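You operate a simulated robot arm through the tools that you are given. There is no shell and no other tool.

The job below is to be done with a simulated robot arm. You get a single attempt, and the scene is never put back.

## Task
Tip the sugar from the cup into the red square jar, close it and label it.
Fine: all of it; cup back on the table. Set down upright: measuring cup.

The check looks at the end state, three seconds after you hand in, the way a careful person would. Anything else that was tipped, shoved, dropped, spilled or broken makes it a failure.

## Robot
A 7-joint arm with a two-finger parallel gripper, fixed in place. Base frame: the origin is on the floor under the middle of its stand, x ahead of it, y to its left, z up; the work surface is at about z = 750. Units: mm, degrees, N and s.
With the tool pointing down near the work surface it reaches from about 300 to 680 mm from the base axis. Its first joint turns from -66.0 to 66.0 degrees. Payload 1.57 kg.
Tool frame: the origin (TCP) lies between the finger pads and is the grasp point; the fingertips stand 30 mm ahead of it; z points along the fingers, y is the line along which they close. Largest opening 110 mm; finger width 24, thickness 12; the body of the gripper, 48 by 112 mm, starts 78 mm behind the TCP.
Orientation is that of the tool frame in the base frame, as a unit quaternion [w, x, y, z]. With the fingers straight down and closing along the base's y, the tool's x points along the base's -x, its y along +y and its z along -z.

## Interface
- The arm moves only by the tool servo_tool. Its argument "increments" is a list of rows, each an object of numbers (a shift or turn left out is 0, a gripper value left out holds the last): "tx", "ty", "tz": the shift along the base's x, y, z in cm; "rx", "ry", "rz": the turn, a rotation vector about the base's x, y, z in degrees; "fingers": the opening, from 0 (shut) to 1 (fully open). In form: [{"tx": .., "ty": .., "tz": .., "rx": .., "ry": .., "rz": .., "fingers": ..}, ...]. A call has 1 to 20 rows; each row shifts and turns the commanded pose from where the row before left it. Each row takes 0.2 s and may step no farther than 50 mm and 8.6 degrees from the row before; otherwise, or with a gripper value out of range, the whole call is refused. Where a pose cannot be reached the arm comes as near as it can. A force on the tool above 40 N (or 10 N above the force at the start of the call, whichever is more), or a blocked arm, ends the call early, and 0.2 s more pass. The fingers move at their own pace (about 108 mm/s each) and stop on an object; they squeeze with about 29 N. The grip force told is the motor's: it shows also when the fingers shut on nothing. Time passes only in rows, and 0.2 s behind the last, so rows that do not move let the fingers close. It gives the time, the measured TCP pose, the force on the tool (base axes), the opening and the grip force at its end, in the units of the frame above (readings bear some noise), with the torque about the TCP (base axes, N m) and any sound that the robot's microphone picked up.
- Cameras (640 x 400 px; columns grow to the right, rows downward): "scene" is fixed at [163.2, -392.4, 1395.5]; the picture's right is [0.73, -0.68, 0.00], its down [-0.40, -0.43, -0.80] and it looks along [0.55, 0.59, -0.59] (base axes); focal length 214 px, centre (320, 200). "wrist" rides on the gripper at [70, 16, -141] in the tool frame; the picture's right is [-0.23, 0.97, 0.00], its down [-0.86, -0.20, -0.48] and it looks along [-0.47, -0.11, 0.88] (tool axes); focal length 222 px, centre (320, 200). There is no depth. A picture from a camera that has moved, and an enlarged one, comes with that camera's place and axes in the base frame and with its lens. The place of the scene camera against the robot may be out by one fixed shift of up to 12 mm in any direction.
- camera(camera): a new picture of that camera. The clock stands still meanwhile.
- enlarge(camera, box): a new picture of the part [left, top, right, bottom] of that camera's present view, enlarged. The clock stands still meanwhile.
- job_done(): hands the job in; it is judged then, once.

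Places have to be worked out from the pictures, the camera data and where the tool is seen. Open the gripper and draw the arm clear of the work before you hand the job in, unless the task says otherwise.

The tools are called after "Emit:" as name(argument=value, ...) on one line, values as JSON. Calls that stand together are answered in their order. servo_tool: Moves the arm, as the interface text tells. Its arguments: {"type":"object","properties":{"increments":{"type":"array","items":{"type":"object","properties":{"tx":{"type":"number"},"ty":{"type":"number"},"tz":{"type":"number"},"rx":{"type":"number"},"ry":{"type":"number"},"rz":{"type":"number"},"fingers":{"type":"number"}}}}},"required":["increments"]} The other tools are called the same way: camera (camera) takes a picture; enlarge (camera, box) takes an enlarged picture of a part of a camera's view; job_done () hands the job in.

At the start:

```text
clock: 0.0
position: [354.5, -203.7, 1246.1]
orientation: [0.0, 0.0, 1.0, 0.0]
ft_force: [0.7, 1.3, -0.4]
wrist_torque: [-0.02, -0.01, 0.03]
grip_width: 110.0
gripper_force: 0.0
```

scene: 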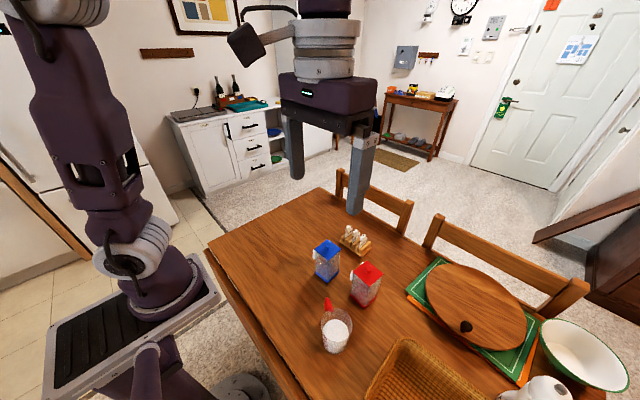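
wrist: 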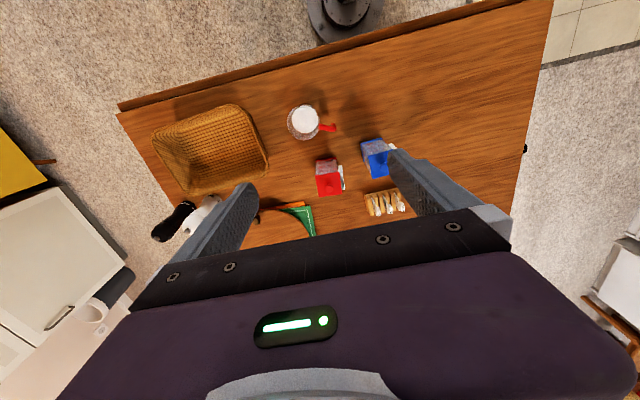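

I begin by looking closely at the objects: measuring cup with a red handle, red and blue square jars, and a small rack that may hold the labels.

Emit:
enlarge(camera="scene", box=[280, 210, 420, 370])

Emit:
enlarge(camera="wrist", box=[270, 80, 430, 230])

Emit:
enlarge(camera="scene", box=[310, 220, 390, 310])

```text
2.50 times, centred on (350, 290) of scene
camera zoom: at [163.2, -392.4, 1395.5], right [0.73, -0.68, 0.0], down [-0.4, -0.43, -0.8], along [0.55, 0.59, -0.59], focal length 536 px, centre (245, -25)
```

zoom: 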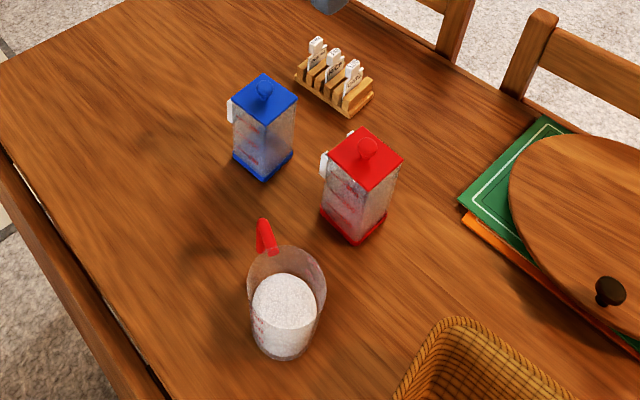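

```text
2.67 times, centred on (350, 155) of wrist
camera zoom: at [284.0, -188.2, 1387.7], right [0.23, 0.97, 0.0], down [0.86, -0.2, 0.48], along [0.47, -0.11, -0.88], focal length 592 px, centre (240, 320)
```

zoom: 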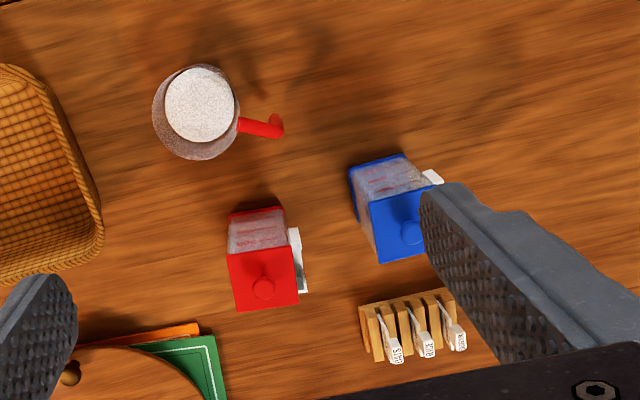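

```text
4.44 times, centred on (350, 265) of scene
camera zoom: at [163.2, -392.4, 1395.5], right [0.73, -0.68, 0.0], down [-0.4, -0.43, -0.8], along [0.55, 0.59, -0.59], focal length 953 px, centre (187, -89)
```

zoom: 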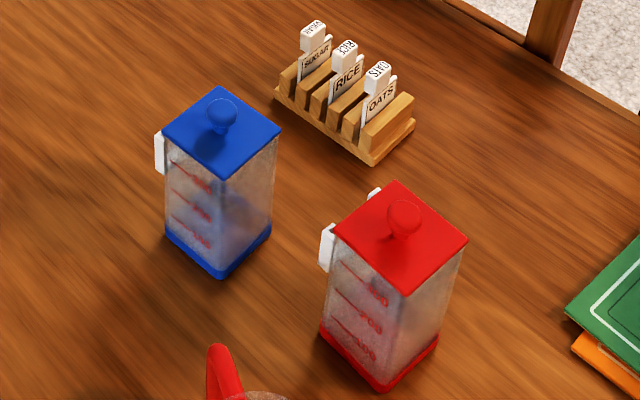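

The cup, red and blue jars and a rack with SUGAR, RICE and OATS tags can be seen. The red jar is near (514,-213) with its lid top at about z=865, and its white tag holder seems to be on the +y face. I'll lower the arm, staying well above everything, for closer wrist pictures.

Emit:
servo_tool(increments=[{"tx": 1.5, "tz": -4}, {"tx": 1.5, "tz": -4}, {"tx": 1.5, "tz": -4}, {"tx": 1.5, "tz": -4}, {"tx": 1.5, "tz": -4}, {"tx": 0, "tz": -4}, {}])

Emit:
camera(camera="wrist")

Emit:
camera(camera="scene")

```text
clock: 1.6
position: [428.5, -202.4, 1007.8]
orientation: [0.0, -0.001, 1.0, 0.0]
ft_force: [1.0, -0.2, -0.1]
wrist_torque: [0.03, 0.0, -0.01]
grip_width: 109.8
gripper_force: 0.1
```

```text
taken
camera wrist: at [358.9, -187.2, 1148.5], right [0.23, 0.97, 0.0], down [0.85, -0.2, 0.48], along [0.47, -0.11, -0.88], focal length 222 px, centre (320, 200)
```

wrist: 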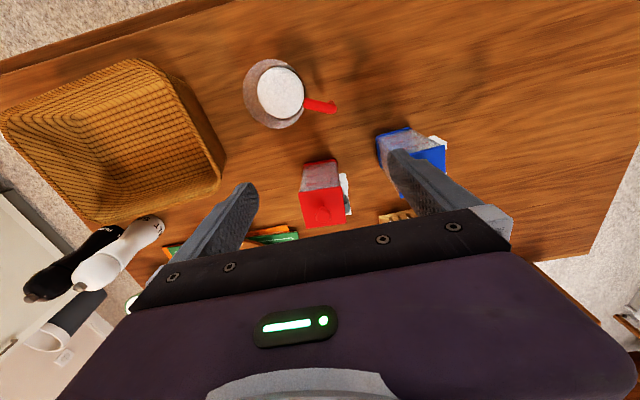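

```text
taken
```

scene: 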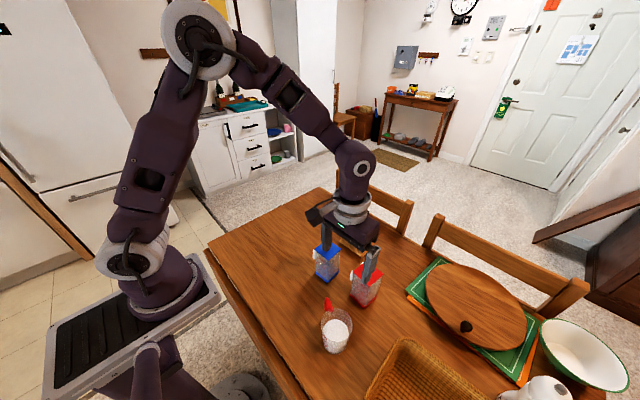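

The arm is well clear at z=1008. I'll enlarge the cup, the red jar and its holder, and the basket area in the wrist picture.

Emit:
enlarge(camera="wrist", box=[220, 40, 360, 140])

Emit:
enlarge(camera="wrist", box=[280, 130, 380, 240])

Emit:
enlarge(camera="wrist", box=[350, 110, 470, 240])

```text
4.00 times, centred on (290, 90) of wrist
camera zoom: at [358.9, -187.2, 1148.5], right [0.23, 0.97, 0.0], down [0.85, -0.2, 0.48], along [0.47, -0.11, -0.88], focal length 888 px, centre (440, 640)
```

zoom: 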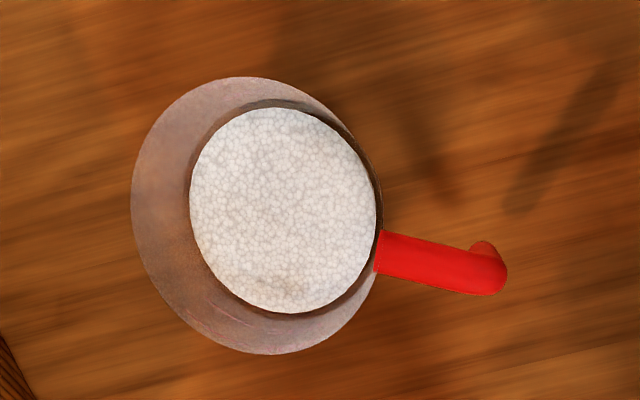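

```text
3.64 times, centred on (330, 185) of wrist
camera zoom: at [358.9, -187.2, 1148.5], right [0.23, 0.97, 0.0], down [0.85, -0.2, 0.48], along [0.47, -0.11, -0.88], focal length 808 px, centre (284, 254)
```

zoom: 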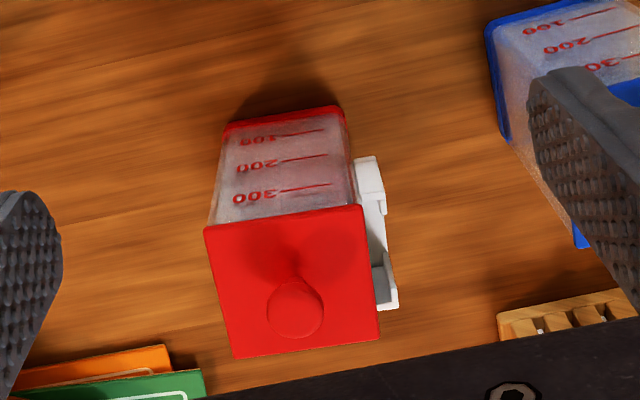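

```text
3.08 times, centred on (410, 175) of wrist
camera zoom: at [358.9, -187.2, 1148.5], right [0.23, 0.97, 0.0], down [0.85, -0.2, 0.48], along [0.47, -0.11, -0.88], focal length 684 px, centre (43, 277)
```

zoom: 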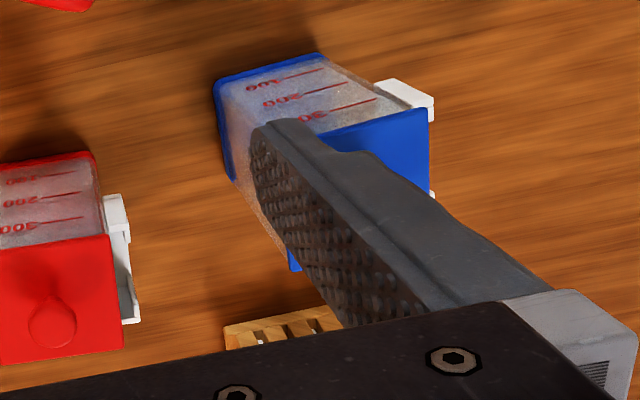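

The tag holder is a white channel on the jar's +y face, and the cup's handle points about +y. Next I move over towards the rack to see the tags from above.

Emit:
servo_tool(increments=[{"tx": 3.5, "ty": 2, "tz": -1}, {"tx": 3.5, "ty": 2, "tz": -1}, {"tx": 3.5, "ty": 2, "tz": -1}, {"tx": 3.5, "ty": 2, "tz": -1}, {"tx": 3.0, "ty": 1, "tz": 0}, {}])

Emit:
camera(camera="wrist")

Emit:
enlarge(camera="wrist", box=[290, 110, 400, 220])

Emit:
camera(camera="scene")

```text
clock: 3.0
position: [598.5, -113.6, 967.2]
orientation: [0.001, 0.0, 1.0, 0.0]
ft_force: [-0.2, 0.4, 0.6]
wrist_torque: [0.0, -0.02, 0.02]
grip_width: 110.0
gripper_force: 0.0
```

```text
taken
camera wrist: at [528.6, -98.3, 1108.4], right [0.23, 0.97, 0.0], down [0.86, -0.2, 0.48], along [0.47, -0.11, -0.88], focal length 222 px, centre (320, 200)
```

wrist: 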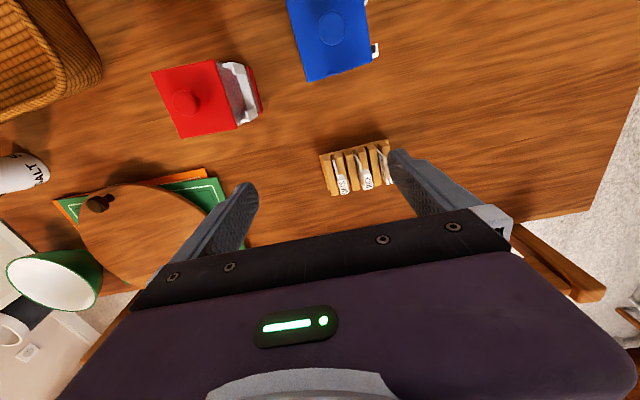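

```text
3.64 times, centred on (345, 165) of wrist
camera zoom: at [528.6, -98.3, 1108.4], right [0.23, 0.97, 0.0], down [0.86, -0.2, 0.48], along [0.47, -0.11, -0.88], focal length 808 px, centre (229, 327)
```

zoom: 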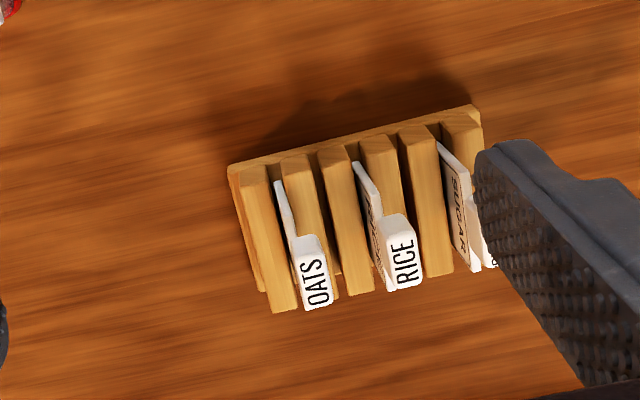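

```text
taken
```

scene: 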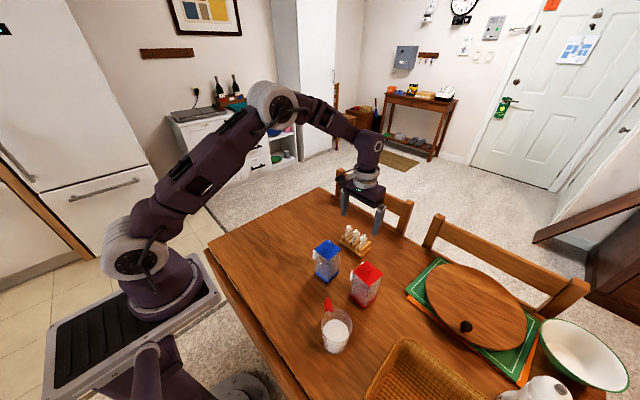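

The SUGAR tag is the one at the +y end, partly hidden by a finger. I'll shift +y to see it fully.

Emit:
servo_tool(increments=[{"tx": 0, "ty": 3, "tz": -1}, {"ty": 2, "tz": -1}, {}])

Emit:
enlarge(camera="wrist", box=[250, 90, 390, 230])

Emit:
camera(camera="wrist")

```text
clock: 3.8
position: [599.2, -65.8, 946.4]
orientation: [0.001, 0.0, 1.0, -0.001]
ft_force: [0.1, 0.4, 0.3]
wrist_torque: [-0.02, 0.02, 0.0]
grip_width: 110.1
gripper_force: 0.0
```

```text
2.86 times, centred on (320, 160) of wrist
camera zoom: at [528.5, -49.2, 1087.5], right [0.23, 0.97, 0.0], down [0.86, -0.2, 0.48], along [0.47, -0.11, -0.88], focal length 635 px, centre (320, 314)
```

zoom: 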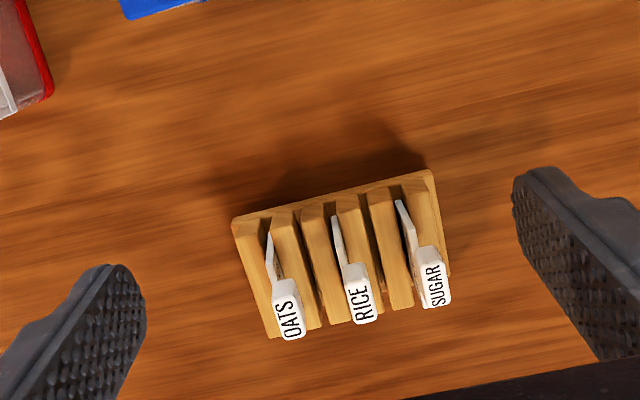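

```text
taken
camera wrist: at [528.5, -49.2, 1087.5], right [0.23, 0.97, 0.0], down [0.86, -0.2, 0.48], along [0.47, -0.11, -0.88], focal length 222 px, centre (320, 200)
```

wrist: 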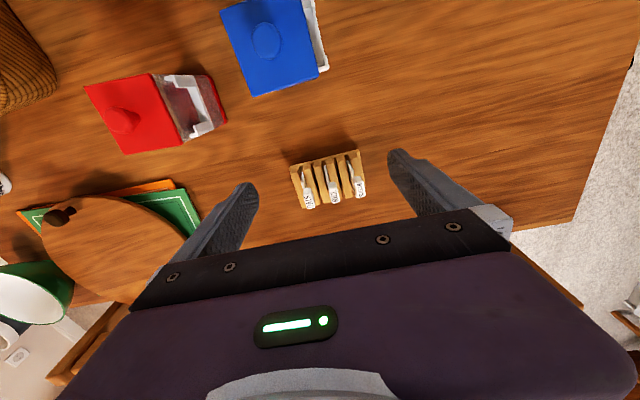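

The SUGAR tag's grip block top is near (670,-28,818), and neighbouring tags are about 34 mm apart. Next I look at the holder channel on the red jar from this side.

Emit:
enlarge(camera="wrist", box=[70, 50, 250, 170])

Emit:
enlarge(camera="wrist", box=[210, 0, 340, 110])

Emit:
enlarge(camera="scene", box=[345, 250, 390, 315])

Emit:
enlarge(camera="scene", box=[332, 216, 376, 262])

Emit:
enlarge(camera="scene", box=[310, 290, 365, 360])

```text
3.33 times, centred on (160, 110) of wrist
camera zoom: at [528.5, -49.2, 1087.5], right [0.23, 0.97, 0.0], down [0.86, -0.2, 0.48], along [0.47, -0.11, -0.88], focal length 740 px, centre (853, 500)
```

zoom: 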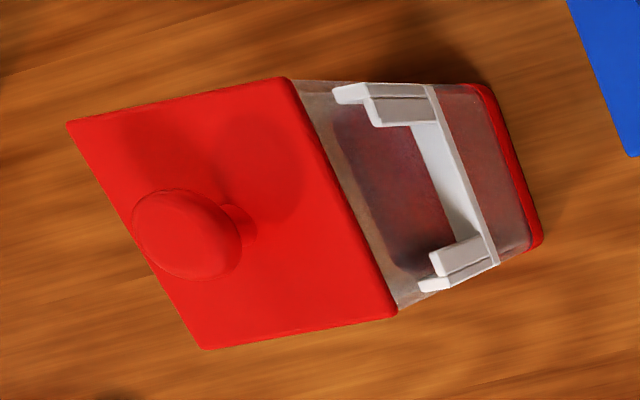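

```text
3.64 times, centred on (275, 55) of wrist
camera zoom: at [528.5, -49.2, 1087.5], right [0.23, 0.97, 0.0], down [0.86, -0.2, 0.48], along [0.47, -0.11, -0.88], focal length 808 px, centre (484, 727)
```

zoom: 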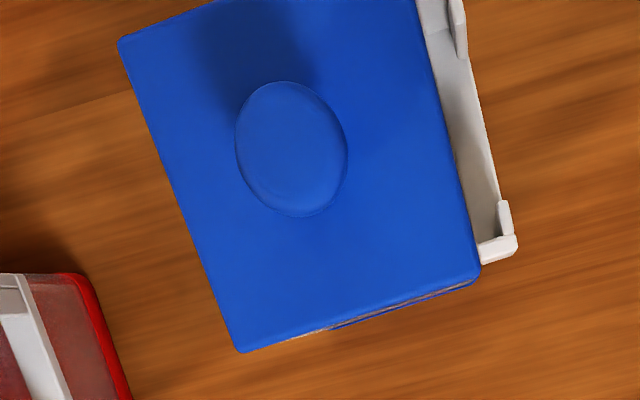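

```text
6.15 times, centred on (368, 282) of scene
camera zoom: at [163.2, -392.4, 1395.5], right [0.73, -0.68, 0.0], down [-0.4, -0.43, -0.8], along [0.55, 0.59, -0.59], focal length 1320 px, centre (28, -308)
```

zoom: 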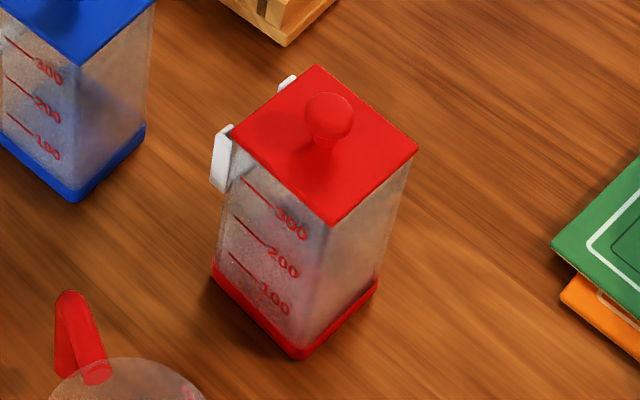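

```text
8.70 times, centred on (354, 239) of scene
camera zoom: at [163.2, -392.4, 1395.5], right [0.73, -0.68, 0.0], down [-0.4, -0.43, -0.8], along [0.55, 0.59, -0.59], focal length 1865 px, centre (24, -139)
```

zoom: 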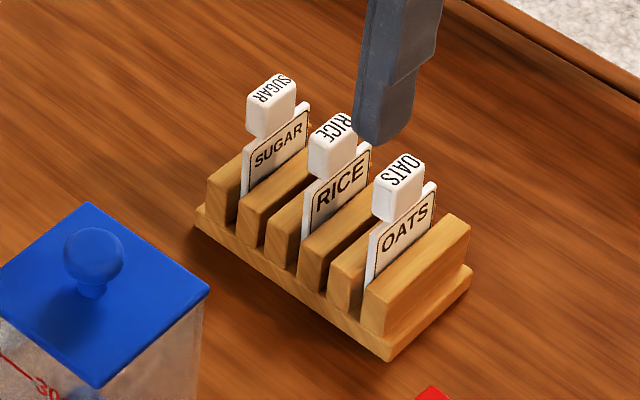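

```text
5.71 times, centred on (338, 325) of scene
camera zoom: at [163.2, -392.4, 1395.5], right [0.73, -0.68, 0.0], down [-0.4, -0.43, -0.8], along [0.55, 0.59, -0.59], focal length 1226 px, centre (220, -514)
```

zoom: 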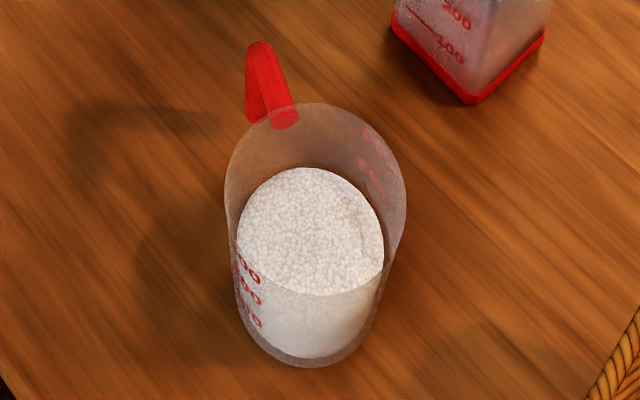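

The holder is a U-shaped channel, open at the top, on the +y face. The knob top works out to about (520,-220,891). I'll move above the red jar to measure the knob and lid yaw more exactly.

Emit:
servo_tool(increments=[{"tx": -2, "ty": -4, "tz": 1}, {"tx": -2, "ty": -4, "tz": 1}, {"tx": -2, "ty": -4, "tz": 0}, {"tx": -2, "ty": -3.4, "tz": 0}, {}])

Emit:
camera(camera="wrist")

Emit:
enlarge(camera="wrist", box=[250, 120, 390, 230])

```text
clock: 5.0
position: [519.0, -217.1, 966.0]
orientation: [0.001, 0.0, 1.0, 0.001]
ft_force: [0.3, -0.9, -0.1]
wrist_torque: [-0.04, 0.02, -0.04]
grip_width: 109.9
gripper_force: 0.0
```

```text
taken
camera wrist: at [449.8, -201.5, 1107.4], right [0.23, 0.97, 0.0], down [0.86, -0.2, 0.48], along [0.47, -0.11, -0.88], focal length 222 px, centre (320, 200)
```

wrist: 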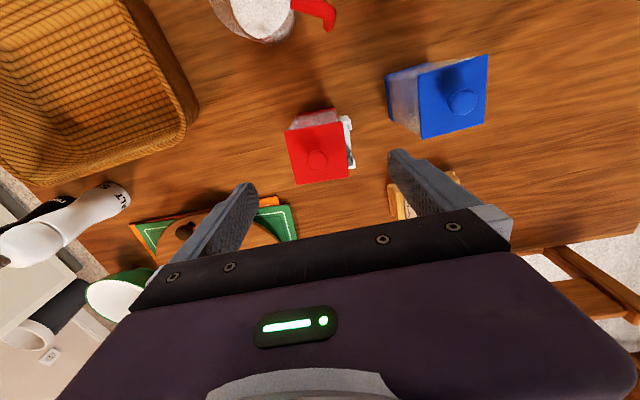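

```text
3.64 times, centred on (320, 175) of wrist
camera zoom: at [449.8, -201.5, 1107.4], right [0.23, 0.97, 0.0], down [0.86, -0.2, 0.48], along [0.47, -0.11, -0.88], focal length 808 px, centre (320, 291)
```

zoom: 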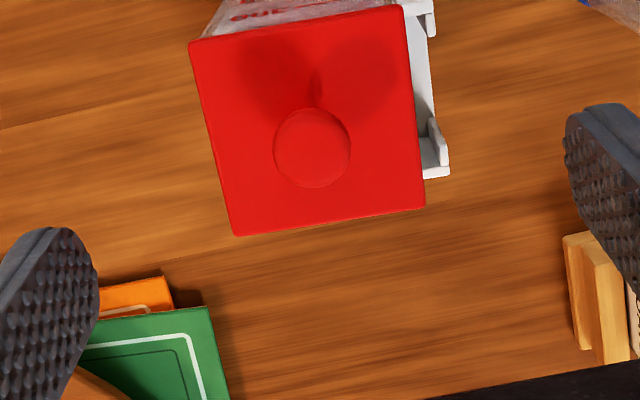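

The lid is about 63 mm square, centred near (522.5,-221), yaw about -4°, with a 22 mm knob whose top is near z=888. I align the tool to that yaw, close to about 50 mm, move over the knob and look before going down.

Emit:
servo_tool(increments=[{"tx": 0.3, "ty": -0.33, "rz": -4, "fingers": 0.45}, {"tz": -1.5}, {"tz": -1.5}, {}, {}])

Emit:
enlarge(camera="wrist", box=[250, 100, 390, 230])

Emit:
enlarge(camera="scene", box=[320, 180, 420, 310])

```text
clock: 6.2
position: [521.1, -220.9, 935.6]
orientation: [0.0, 0.035, 0.999, 0.0]
ft_force: [0.5, 0.4, 0.2]
wrist_torque: [0.03, -0.01, 0.03]
grip_width: 49.2
gripper_force: 0.0
```

```text
3.08 times, centred on (320, 165) of wrist
camera zoom: at [453.0, -200.1, 1076.8], right [0.29, 0.96, 0.0], down [0.84, -0.26, 0.48], along [0.46, -0.14, -0.88], focal length 684 px, centre (320, 308)
```

zoom: 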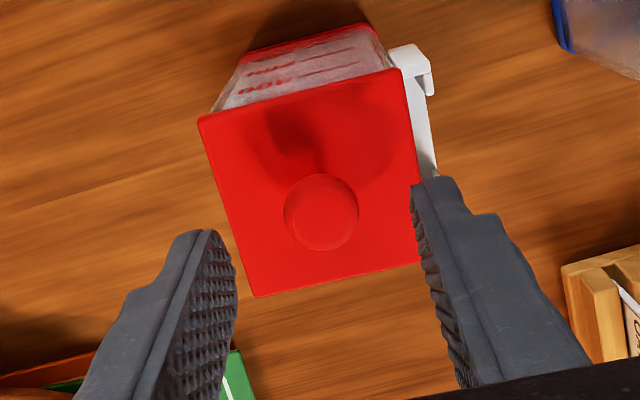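

```text
3.08 times, centred on (370, 245) of scene
camera zoom: at [163.2, -392.4, 1395.5], right [0.73, -0.68, 0.0], down [-0.4, -0.43, -0.8], along [0.55, 0.59, -0.59], focal length 660 px, centre (166, 62)
```

zoom: 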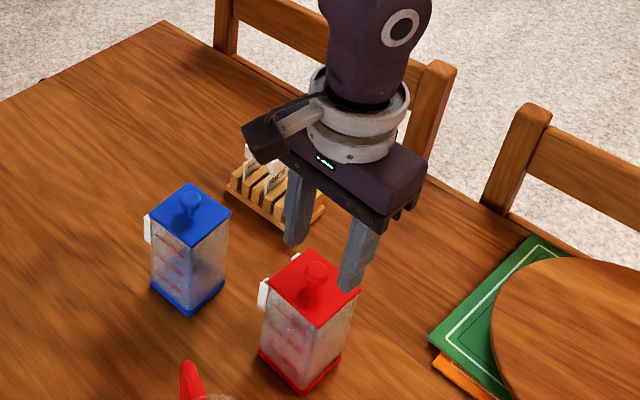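

The fingers straddle the knob and the estimates agree: lid centre (523,-222), knob (522,-221). I descend to about z=899 (tips about 4 mm above the lid) and close on the knob.

Emit:
servo_tool(increments=[{"tz": -1.5}, {"tz": -1.2}, {"tz": -1.0}, {}, {"fingers": 0.1}, {}, {}, {}])

Emit:
enlarge(camera="scene", box=[320, 180, 420, 310])

Emit:
camera(camera="wrist")

```text
clock: 7.1
position: [522.3, -222.7, 903.5]
orientation: [0.002, 0.035, 0.999, 0.0]
ft_force: [-4.7, 2.4, 16.2]
wrist_torque: [0.23, 0.25, 0.08]
grip_width: 49.6
gripper_force: 0.0
stopped in row 4: the force on the tool passed its limit at 50 N (the readings are from after the stop); the commanded pose is now the measured one
```

```text
3.08 times, centred on (370, 245) of scene
camera zoom: at [162.8, -392.2, 1395.6], right [0.73, -0.68, 0.0], down [-0.4, -0.43, -0.8], along [0.55, 0.59, -0.59], focal length 660 px, centre (166, 62)
```

zoom: 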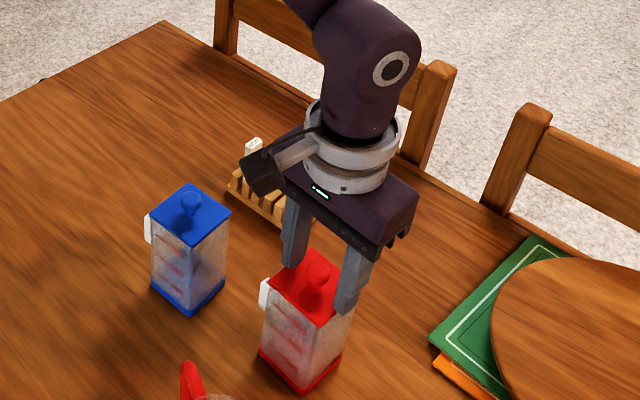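

```text
taken
camera wrist: at [452.8, -200.9, 1045.0], right [0.29, 0.96, 0.0], down [0.84, -0.26, 0.48], along [0.46, -0.14, -0.88], focal length 222 px, centre (320, 200)
```

wrist: 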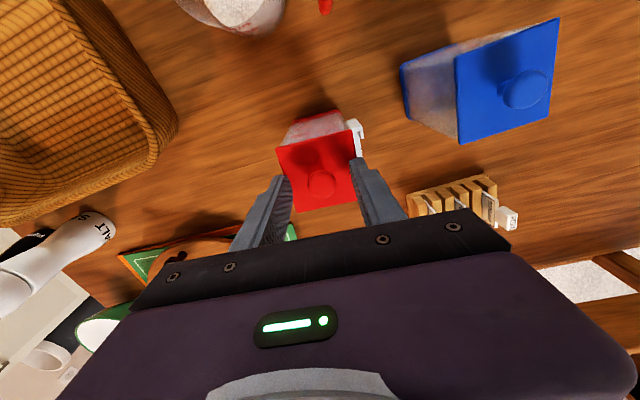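

The fingertips touched the lid, so the lid top is really at about z=873, 8 mm higher than estimated. I back off upwards, recentre slightly, and close on the knob.

Emit:
servo_tool(increments=[{"tz": 0.4}, {"tx": -0.15, "ty": 0.2}, {}, {"fingers": 0.1}, {}, {}, {}, {}])

Emit:
enlarge(camera="wrist", box=[230, 90, 410, 240])

Emit:
enlarge(camera="scene", box=[335, 240, 400, 310])

```text
clock: 8.9
position: [521.5, -219.2, 907.9]
orientation: [0.001, 0.035, 0.999, -0.002]
ft_force: [0.0, -0.1, 1.4]
wrist_torque: [0.02, -0.01, -0.01]
grip_width: 17.5
gripper_force: 28.9
heard: snap
```

```text
2.67 times, centred on (320, 165) of wrist
camera zoom: at [451.9, -198.8, 1048.4], right [0.29, 0.96, 0.0], down [0.84, -0.26, 0.48], along [0.46, -0.14, -0.88], focal length 592 px, centre (320, 293)
```

zoom: 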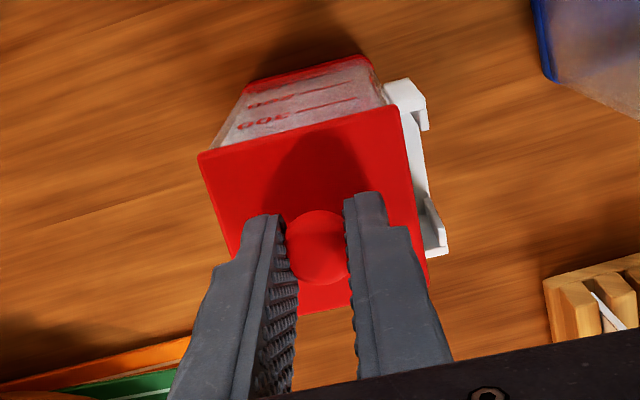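

```text
5.71 times, centred on (368, 275) of scene
camera zoom: at [163.2, -392.4, 1395.5], right [0.73, -0.68, 0.0], down [-0.4, -0.43, -0.8], along [0.55, 0.59, -0.59], focal length 1226 px, centre (49, -229)
```

zoom: 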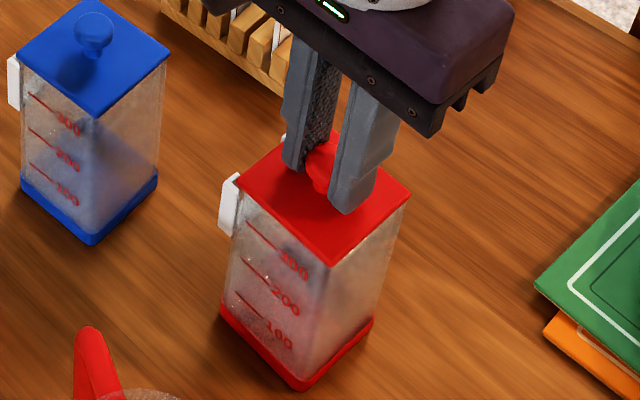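

A snap was heard and the knob is held at 17.5 mm opening. I lift the lid a few millimetres slowly and check that the jar stays down.

Emit:
servo_tool(increments=[{"tz": 0.2}, {"tz": 0.2}, {"tz": 0.3}, {"tz": 0.3}, {}])

Emit:
enlarge(camera="scene", box=[335, 240, 400, 310])

Emit:
enlarge(camera="wrist", box=[230, 90, 410, 240])

```text
clock: 10.1
position: [521.5, -218.1, 916.4]
orientation: [0.002, 0.035, 0.999, -0.002]
ft_force: [-0.5, -0.5, -0.3]
wrist_torque: [0.0, 0.02, -0.02]
grip_width: 17.6
gripper_force: 29.1
```

```text
5.71 times, centred on (368, 275) of scene
camera zoom: at [163.2, -392.4, 1395.5], right [0.73, -0.68, 0.0], down [-0.4, -0.43, -0.8], along [0.55, 0.59, -0.59], focal length 1226 px, centre (49, -229)
```

zoom: 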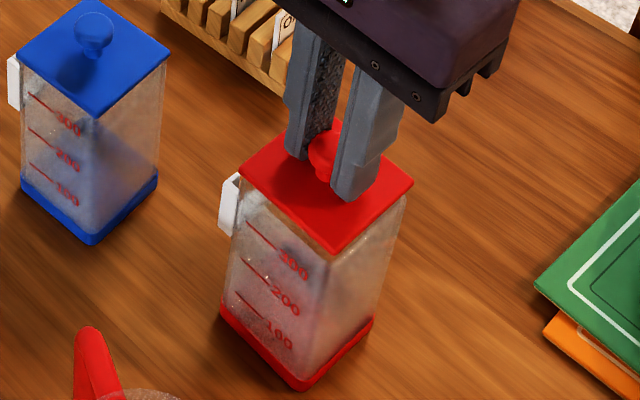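

```text
2.67 times, centred on (320, 165) of wrist
camera zoom: at [452.1, -198.8, 1057.8], right [0.29, 0.96, 0.0], down [0.84, -0.26, 0.48], along [0.46, -0.14, -0.88], focal length 592 px, centre (320, 293)
```

zoom: 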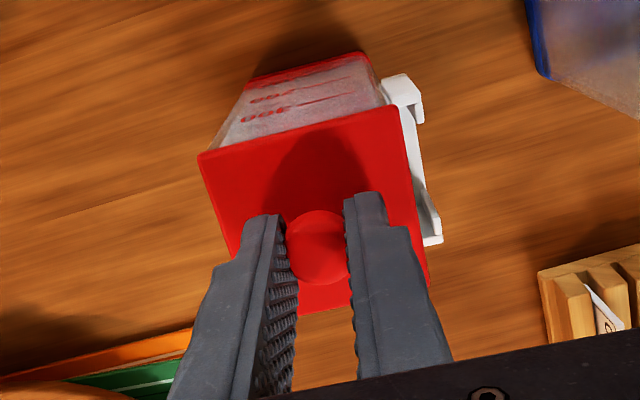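

The lid came free and the jar stayed put. I lift it high, then carry it towards the empty table area at about (430,80).

Emit:
servo_tool(increments=[{"tz": 1}, {"tz": 1.5}, {"tz": 2.5}, {"tz": 3}, {"tz": 3}, {"tx": -1, "ty": 3}, {"tx": -1, "ty": 3}, {"tx": -1, "ty": 3}, {"tx": -1, "ty": 3}, {"tx": -1, "ty": 3}, {"tx": -1, "ty": 3}, {"tx": -1, "ty": 3}, {"tx": -1, "ty": 3}, {"tx": -1, "ty": 3}, {"tx": 0, "ty": 3}, {}, {}])

Emit:
camera(camera="wrist")

Emit:
camera(camera="scene")

Emit:
enlarge(camera="scene", box=[335, 240, 400, 310])

```text
clock: 13.7
position: [430.5, 80.3, 1025.8]
orientation: [0.001, 0.035, 0.999, 0.0]
ft_force: [-0.2, 0.1, -0.5]
wrist_torque: [0.02, 0.01, 0.0]
grip_width: 17.5
gripper_force: 28.8
```

```text
taken
camera wrist: at [361.1, 101.6, 1167.2], right [0.29, 0.96, 0.0], down [0.84, -0.26, 0.48], along [0.46, -0.14, -0.88], focal length 222 px, centre (320, 200)
```

wrist: 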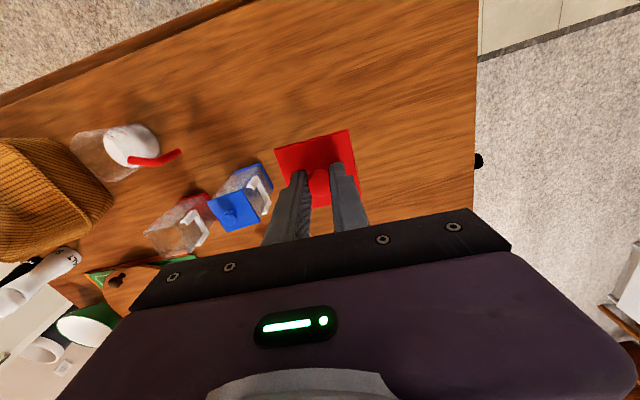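

```text
taken
```

scene: 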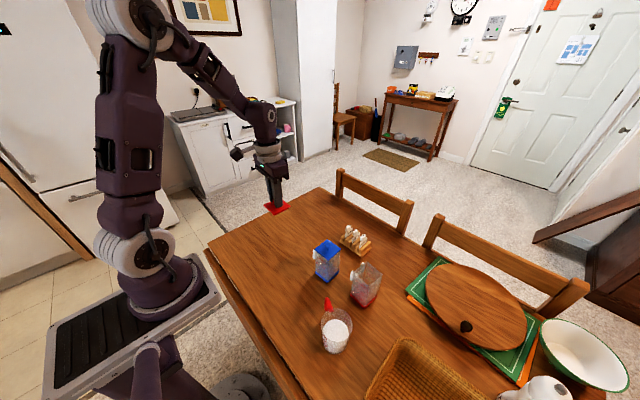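

```text
5.71 times, centred on (368, 275) of scene
camera zoom: at [163.2, -392.4, 1395.5], right [0.73, -0.68, 0.0], down [-0.4, -0.43, -0.8], along [0.55, 0.59, -0.59], focal length 1226 px, centre (49, -229)
```

zoom: 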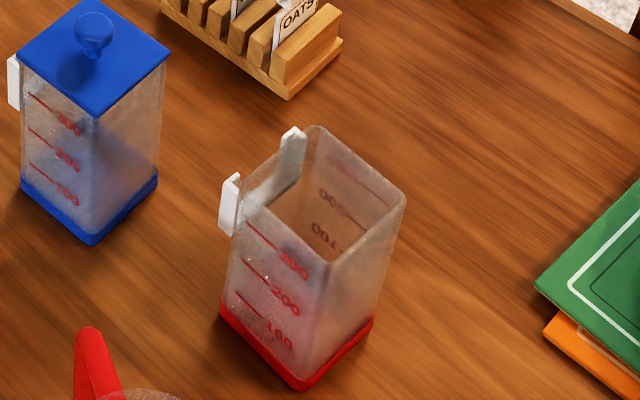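

The jar is open and empty. I lower the lid over the clear table here, first quickly to about z=818.

Emit:
servo_tool(increments=[{"tz": -4}, {"tz": -4}, {"tz": -4}, {"tz": -4}, {"tz": -3}, {"tz": -1.5}, {"tz": -0.3}, {}])

Emit:
enlarge(camera="scene", box=[230, 190, 330, 270])

Emit:
enlarge(camera="wrist", box=[230, 90, 410, 240])

```text
clock: 15.5
position: [429.2, 80.1, 817.9]
orientation: [0.0, 0.035, 0.999, -0.001]
ft_force: [0.3, -0.4, 0.0]
wrist_torque: [0.03, -0.03, 0.03]
grip_width: 17.7
gripper_force: 28.8
```

```text
5.00 times, centred on (280, 230) of scene
camera zoom: at [163.2, -392.4, 1395.5], right [0.73, -0.68, 0.0], down [-0.4, -0.43, -0.8], along [0.55, 0.59, -0.59], focal length 1072 px, centre (520, 50)
```

zoom: 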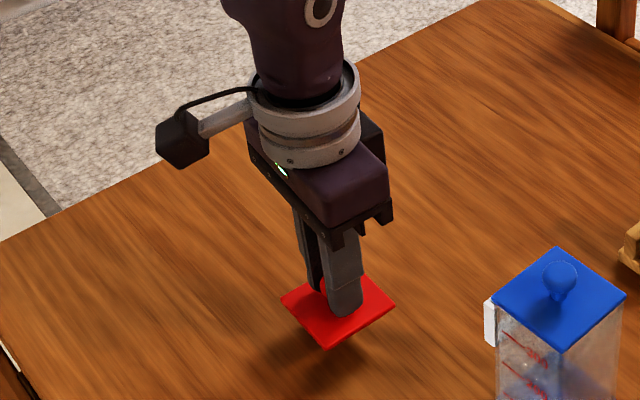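

```text
2.67 times, centred on (320, 165) of wrist
camera zoom: at [360.1, 101.0, 959.7], right [0.29, 0.96, 0.0], down [0.84, -0.26, 0.48], along [0.46, -0.14, -0.88], focal length 592 px, centre (320, 293)
```

zoom: 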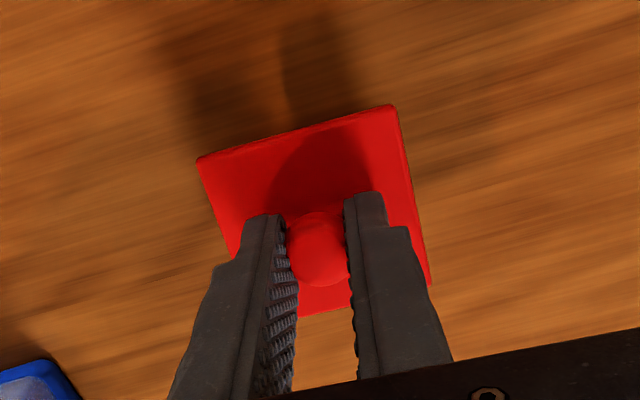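

The lid hangs level with about 20-30 mm left to the table. I lower in small steps and watch the force.

Emit:
servo_tool(increments=[{"tz": -0.4}, {"tz": -0.4}, {"tz": -0.3}, {"tz": -0.2}, {}])

```text
clock: 16.7
position: [431.6, 79.7, 805.7]
orientation: [0.002, 0.035, 0.999, -0.001]
ft_force: [-0.5, 0.3, -0.4]
wrist_torque: [0.01, 0.02, -0.05]
grip_width: 17.7
gripper_force: 29.6
```

No contact yet at z≈805. I go on in 1-2 mm steps.

Emit:
servo_tool(increments=[{"tz": -0.2}, {"tz": -0.15}, {"tz": -0.15}, {"tz": -0.1}, {"tz": -0.1}, {}])

Emit:
enlarge(camera="scene", box=[260, 220, 310, 270])

```text
clock: 18.1
position: [430.5, 79.7, 799.6]
orientation: [0.001, 0.035, 0.999, -0.001]
ft_force: [0.0, 0.6, 0.3]
wrist_torque: [-0.01, -0.01, 0.0]
grip_width: 17.7
gripper_force: 28.8
```

```text
8.00 times, centred on (285, 245) of scene
camera zoom: at [163.2, -392.4, 1395.5], right [0.73, -0.68, 0.0], down [-0.4, -0.43, -0.8], along [0.55, 0.59, -0.59], focal length 1716 px, centre (600, -160)
```

zoom: 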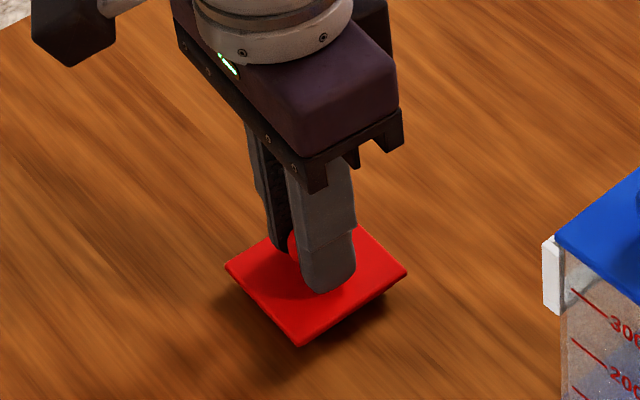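

Still a small gap under the lid. I continue down gently in 1 mm steps.

Emit:
servo_tool(increments=[{"tz": -0.1}, {"tz": -0.1}, {"tz": -0.1}, {"tz": -0.1}, {"tz": -0.1}, {}])

Emit:
enlarge(camera="scene", box=[260, 220, 310, 270])

```text
clock: 19.5
position: [430.5, 80.3, 794.3]
orientation: [0.002, 0.036, 0.999, -0.001]
ft_force: [-1.7, -0.3, 18.0]
wrist_torque: [0.06, 0.09, 0.04]
grip_width: 18.6
gripper_force: 29.1
```

```text
8.00 times, centred on (285, 245) of scene
camera zoom: at [162.9, -392.4, 1395.5], right [0.73, -0.68, 0.0], down [-0.4, -0.43, -0.8], along [0.55, 0.59, -0.59], focal length 1716 px, centre (600, -160)
```

zoom: 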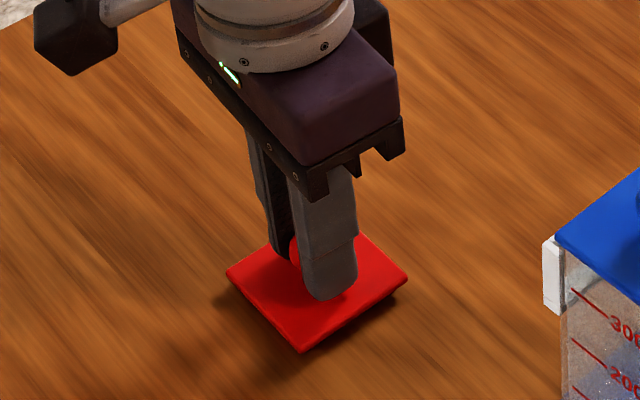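

Contact: 18 N up at z=794.3, so the lid rests on its underside rim. I ease off 1 mm, open the fingers and rise straight up.

Emit:
servo_tool(increments=[{"tz": 0.1}, {}, {"fingers": 0.5}, {}, {}, {"tz": 1}, {"tz": 3}, {"tz": 4}, {"tz": 4}, {"tz": 4}, {}])

Emit:
enlarge(camera="wrist", box=[230, 90, 410, 240])

Emit:
camera(camera="scene")

```text
clock: 21.9
position: [431.2, 79.1, 956.9]
orientation: [0.001, 0.035, 0.999, -0.001]
ft_force: [-0.2, -0.2, 0.3]
wrist_torque: [0.01, -0.01, 0.0]
grip_width: 55.1
gripper_force: 0.1
```

```text
2.67 times, centred on (320, 165) of wrist
camera zoom: at [361.5, 100.2, 1098.1], right [0.29, 0.96, 0.0], down [0.84, -0.26, 0.48], along [0.46, -0.14, -0.88], focal length 592 px, centre (320, 293)
```

zoom: 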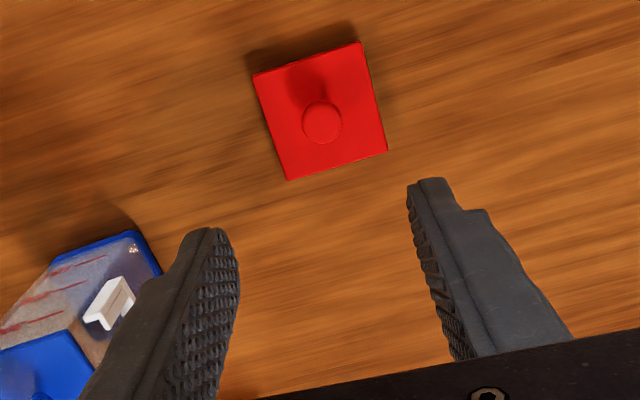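

```text
taken
```

scene: 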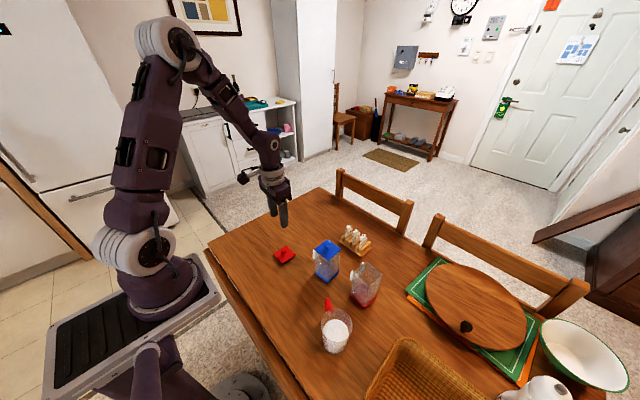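

The lid sits flat on the table. Before touching the cup, I'll dry-run the pouring wrist motion high above the table: first rise and move to (450,-150,1080), starting the yaw.

Emit:
servo_tool(increments=[{"tz": 4, "ty": -2.5}, {"tz": 4, "ty": -2.5}, {"tz": 4, "ty": -3}, {"ty": -3, "rz": -8}, {"ty": -3, "rz": -8}, {"ty": -3, "rz": -8}, {"ty": -3, "rz": -8}, {"tx": 1, "ty": -3, "rz": -8}, {"tx": 1, "rz": -8}, {"rz": -8}, {"rz": -8}, {"rz": -8}, {"rz": -8}, {}])

Emit:
camera(camera="scene")

```text
clock: 24.9
position: [453.5, -150.3, 1075.4]
orientation: [0.0, 0.67, 0.742, -0.001]
ft_force: [-0.1, -0.5, 0.0]
wrist_torque: [0.02, -0.02, -0.02]
grip_width: 55.1
gripper_force: 0.0
```

```text
taken
```

scene: 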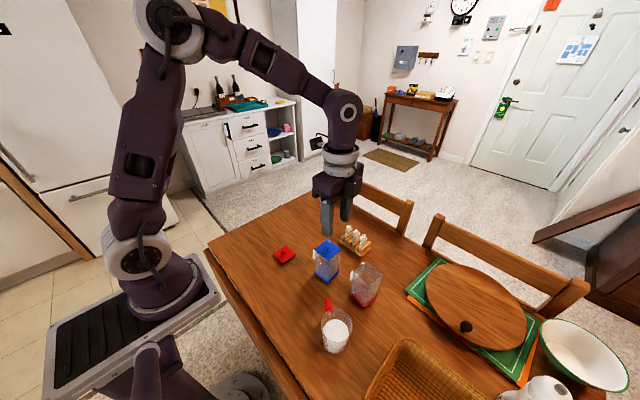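

Yaw is at -84° with no trouble. I continue the yaw to -135° and move over towards the jar's x/y, still at z≈1075.

Emit:
servo_tool(increments=[{"rz": -8, "tx": 1, "ty": -1}, {"rz": -8, "tx": 1, "ty": -1}, {"rz": -8, "tx": 1, "ty": -1}, {"rz": -8, "tx": 1, "ty": -1}, {"rz": -8, "tx": 1, "ty": -1}, {"rz": -8, "tx": 1, "ty": -1}, {"rz": -3, "ty": -1}, {}])

Emit:
camera(camera="scene")

```text
clock: 26.7
position: [510.3, -221.7, 1074.4]
orientation: [0.0, 0.924, 0.382, -0.002]
ft_force: [-0.4, -0.2, 0.0]
wrist_torque: [-0.01, -0.01, -0.02]
grip_width: 55.0
gripper_force: 0.1
```

```text
taken
```

scene: 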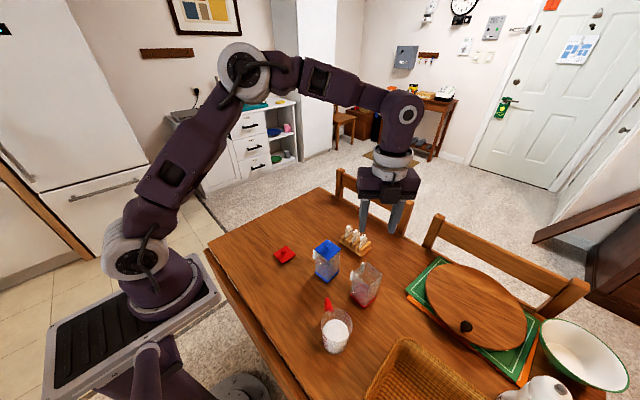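

Yaw -135° is reached exactly. Now the tilt dry-run at z≈1075: turning about axis (0.707,-0.707,0) so that the tool ends up horizontal, pointing away towards azimuth 45°.

Emit:
servo_tool(increments=[{"rx": 5.657, "ry": -5.657}, {"rx": 5.657, "ry": -5.657}, {"rx": 5.657, "ry": -5.657}, {"rx": 5.657, "ry": -5.657}, {"rx": 5.657, "ry": -5.657}, {"rx": 5.657, "ry": -5.657}, {}])

Emit:
camera(camera="scene")

```text
clock: 28.3
position: [510.8, -220.3, 1075.4]
orientation: [-0.156, 0.844, 0.35, 0.376]
ft_force: [-0.3, 0.0, -0.9]
wrist_torque: [0.01, -0.01, 0.01]
grip_width: 55.0
gripper_force: 0.1
```

```text
taken
```

scene: 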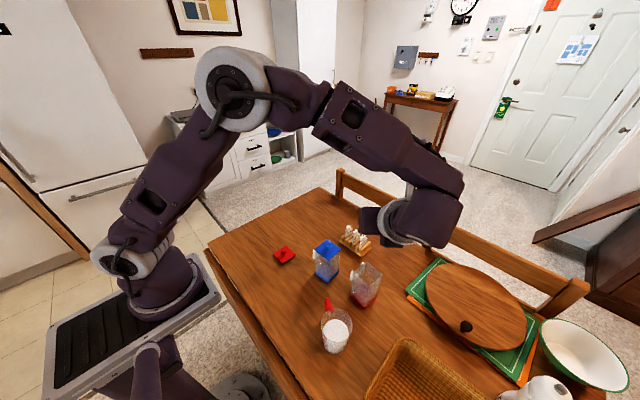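

Tracking is good at 48° of tilt. I continue the dry-run another 48°.

Emit:
servo_tool(increments=[{"rx": 5.657, "ry": -5.657}, {"rx": 5.657, "ry": -5.657}, {"rx": 5.657, "ry": -5.657}, {"rx": 5.657, "ry": -5.657}, {"rx": 5.657, "ry": -5.657}, {"rx": 5.657, "ry": -5.657}, {}])

Emit:
camera(camera="scene")

```text
clock: 29.9
position: [510.2, -218.7, 1073.8]
orientation: [-0.284, 0.618, 0.257, 0.686]
ft_force: [0.3, -0.6, -0.4]
wrist_torque: [-0.02, -0.02, 0.02]
grip_width: 54.9
gripper_force: 0.0
```

```text
taken
```

scene: 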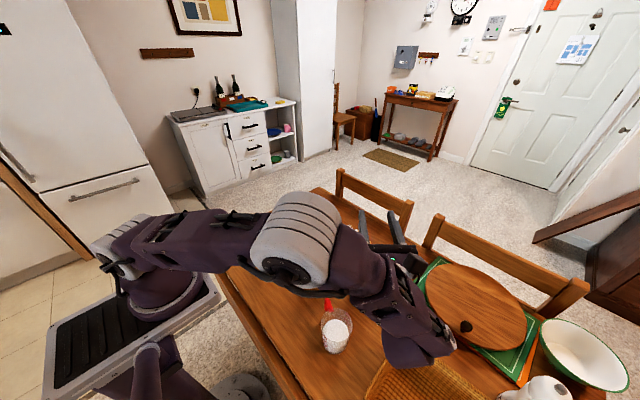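

The end pose is reachable, but the wrist would sit over the basket (rim about z=845), which is too tight at pouring height. I test a pour azimuth turned 30° away from the basket, still in the air.

Emit:
servo_tool(increments=[{"rz": -7}, {"rz": -7}, {"rz": -7}, {"rz": -7}, {}])

Emit:
camera(camera="scene")

Emit:
camera(camera="wrist")

```text
clock: 31.1
position: [511.1, -220.3, 1075.9]
orientation: [-0.109, 0.663, 0.099, 0.734]
ft_force: [-0.1, -0.6, 0.0]
wrist_torque: [0.01, 0.05, -0.01]
grip_width: 54.8
gripper_force: 0.1
```

```text
taken
```

scene: 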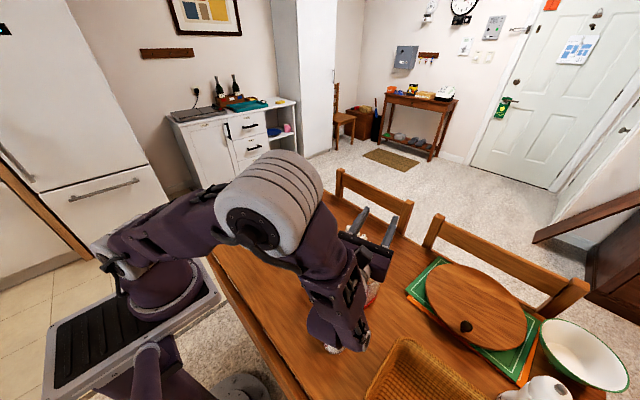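

```text
taken
camera wrist: at [373.3, -279.4, 1129.9], right [0.31, -0.92, -0.23], down [-0.43, 0.08, -0.9], along [0.85, 0.37, -0.37], focal length 222 px, centre (320, 200)
```

wrist: 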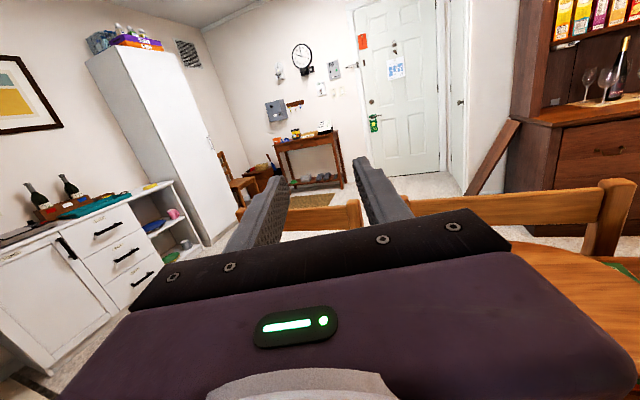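

Also reachable with azimuth 17°, and the wrist is away from the basket. I check that it can be lowered to z≈985 in the air (the cup below is still well clear).

Emit:
servo_tool(increments=[{"tz": -3}, {"tz": -3}, {"tz": -3}, {}])

Emit:
camera(camera="scene")

```text
clock: 32.1
position: [509.8, -219.3, 985.2]
orientation: [-0.11, 0.663, 0.099, 0.734]
ft_force: [0.4, 0.6, 0.2]
wrist_torque: [-0.01, 0.01, -0.02]
grip_width: 54.9
gripper_force: 0.1
```

```text
taken
```

scene: 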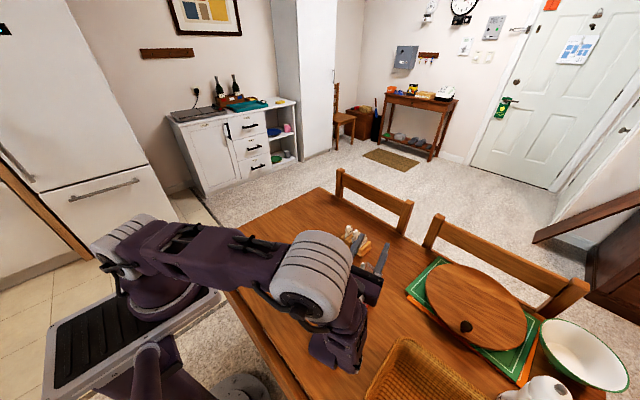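

All reachable. The geometry works out better with the camera on the other side (tool rolled 180°), gripping the cup leaning back 45° over its handle, then tipping towards azimuth ~190°. I raise, untilt, and yaw back to test that variant.

Emit:
servo_tool(increments=[{"tz": 3}, {"tz": 3}, {"tz": 3}, {"rx": -2.336, "ry": 7.648}, {"rx": -2.336, "ry": 7.648}, {"rx": -2.336, "ry": 7.648}, {"rx": -2.336, "ry": 7.648}, {"rx": -2.336, "ry": 7.648}, {"rx": -2.336, "ry": 7.648}, {"rx": -2.336, "ry": 7.648}, {"rx": -2.336, "ry": 7.648}, {"rx": -2.336, "ry": 7.648}, {"rx": -2.336, "ry": 7.648}, {"rx": -2.336, "ry": 7.648}, {"rx": -2.336, "ry": 7.648}, {}])

```text
clock: 35.5
position: [511.2, -219.7, 1074.9]
orientation: [-0.001, 0.989, 0.148, -0.001]
ft_force: [0.5, -0.7, 1.3]
wrist_torque: [0.0, -0.01, 0.01]
grip_width: 54.9
gripper_force: 0.1
```

Back to vertical at yaw -163°. I yaw +173° back to about +10°, staying at z=1075.

Emit:
servo_tool(increments=[{"rz": 8.5}, {"rz": 8.5}, {"rz": 8.5}, {"rz": 8.5}, {"rz": 8.5}, {"rz": 8.5}, {"rz": 8.5}, {"rz": 8.5}, {"rz": 8.5}, {"rz": 8.5}, {"rz": 8.5}, {"rz": 8.5}, {"rz": 8.5}, {"rz": 8.5}, {"rz": 8.5}, {"rz": 8.5}, {"rz": 8.5}, {"rz": 8.5}, {"rz": 8.5}, {"rz": 8.5}])

Emit:
camera(camera="wrist")

```text
clock: 39.7
position: [510.6, -220.2, 1075.7]
orientation: [0.001, -0.062, 0.998, 0.0]
ft_force: [0.3, 0.5, 0.5]
wrist_torque: [0.01, -0.02, -0.01]
grip_width: 55.0
gripper_force: 0.1
```

```text
taken
camera wrist: at [438.5, -212.8, 1216.4], right [0.1, 0.99, 0.0], down [0.87, -0.09, 0.48], along [0.48, -0.05, -0.88], focal length 222 px, centre (320, 200)
```

wrist: 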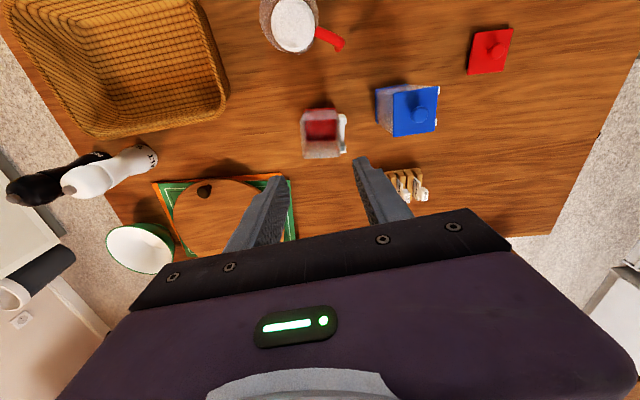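

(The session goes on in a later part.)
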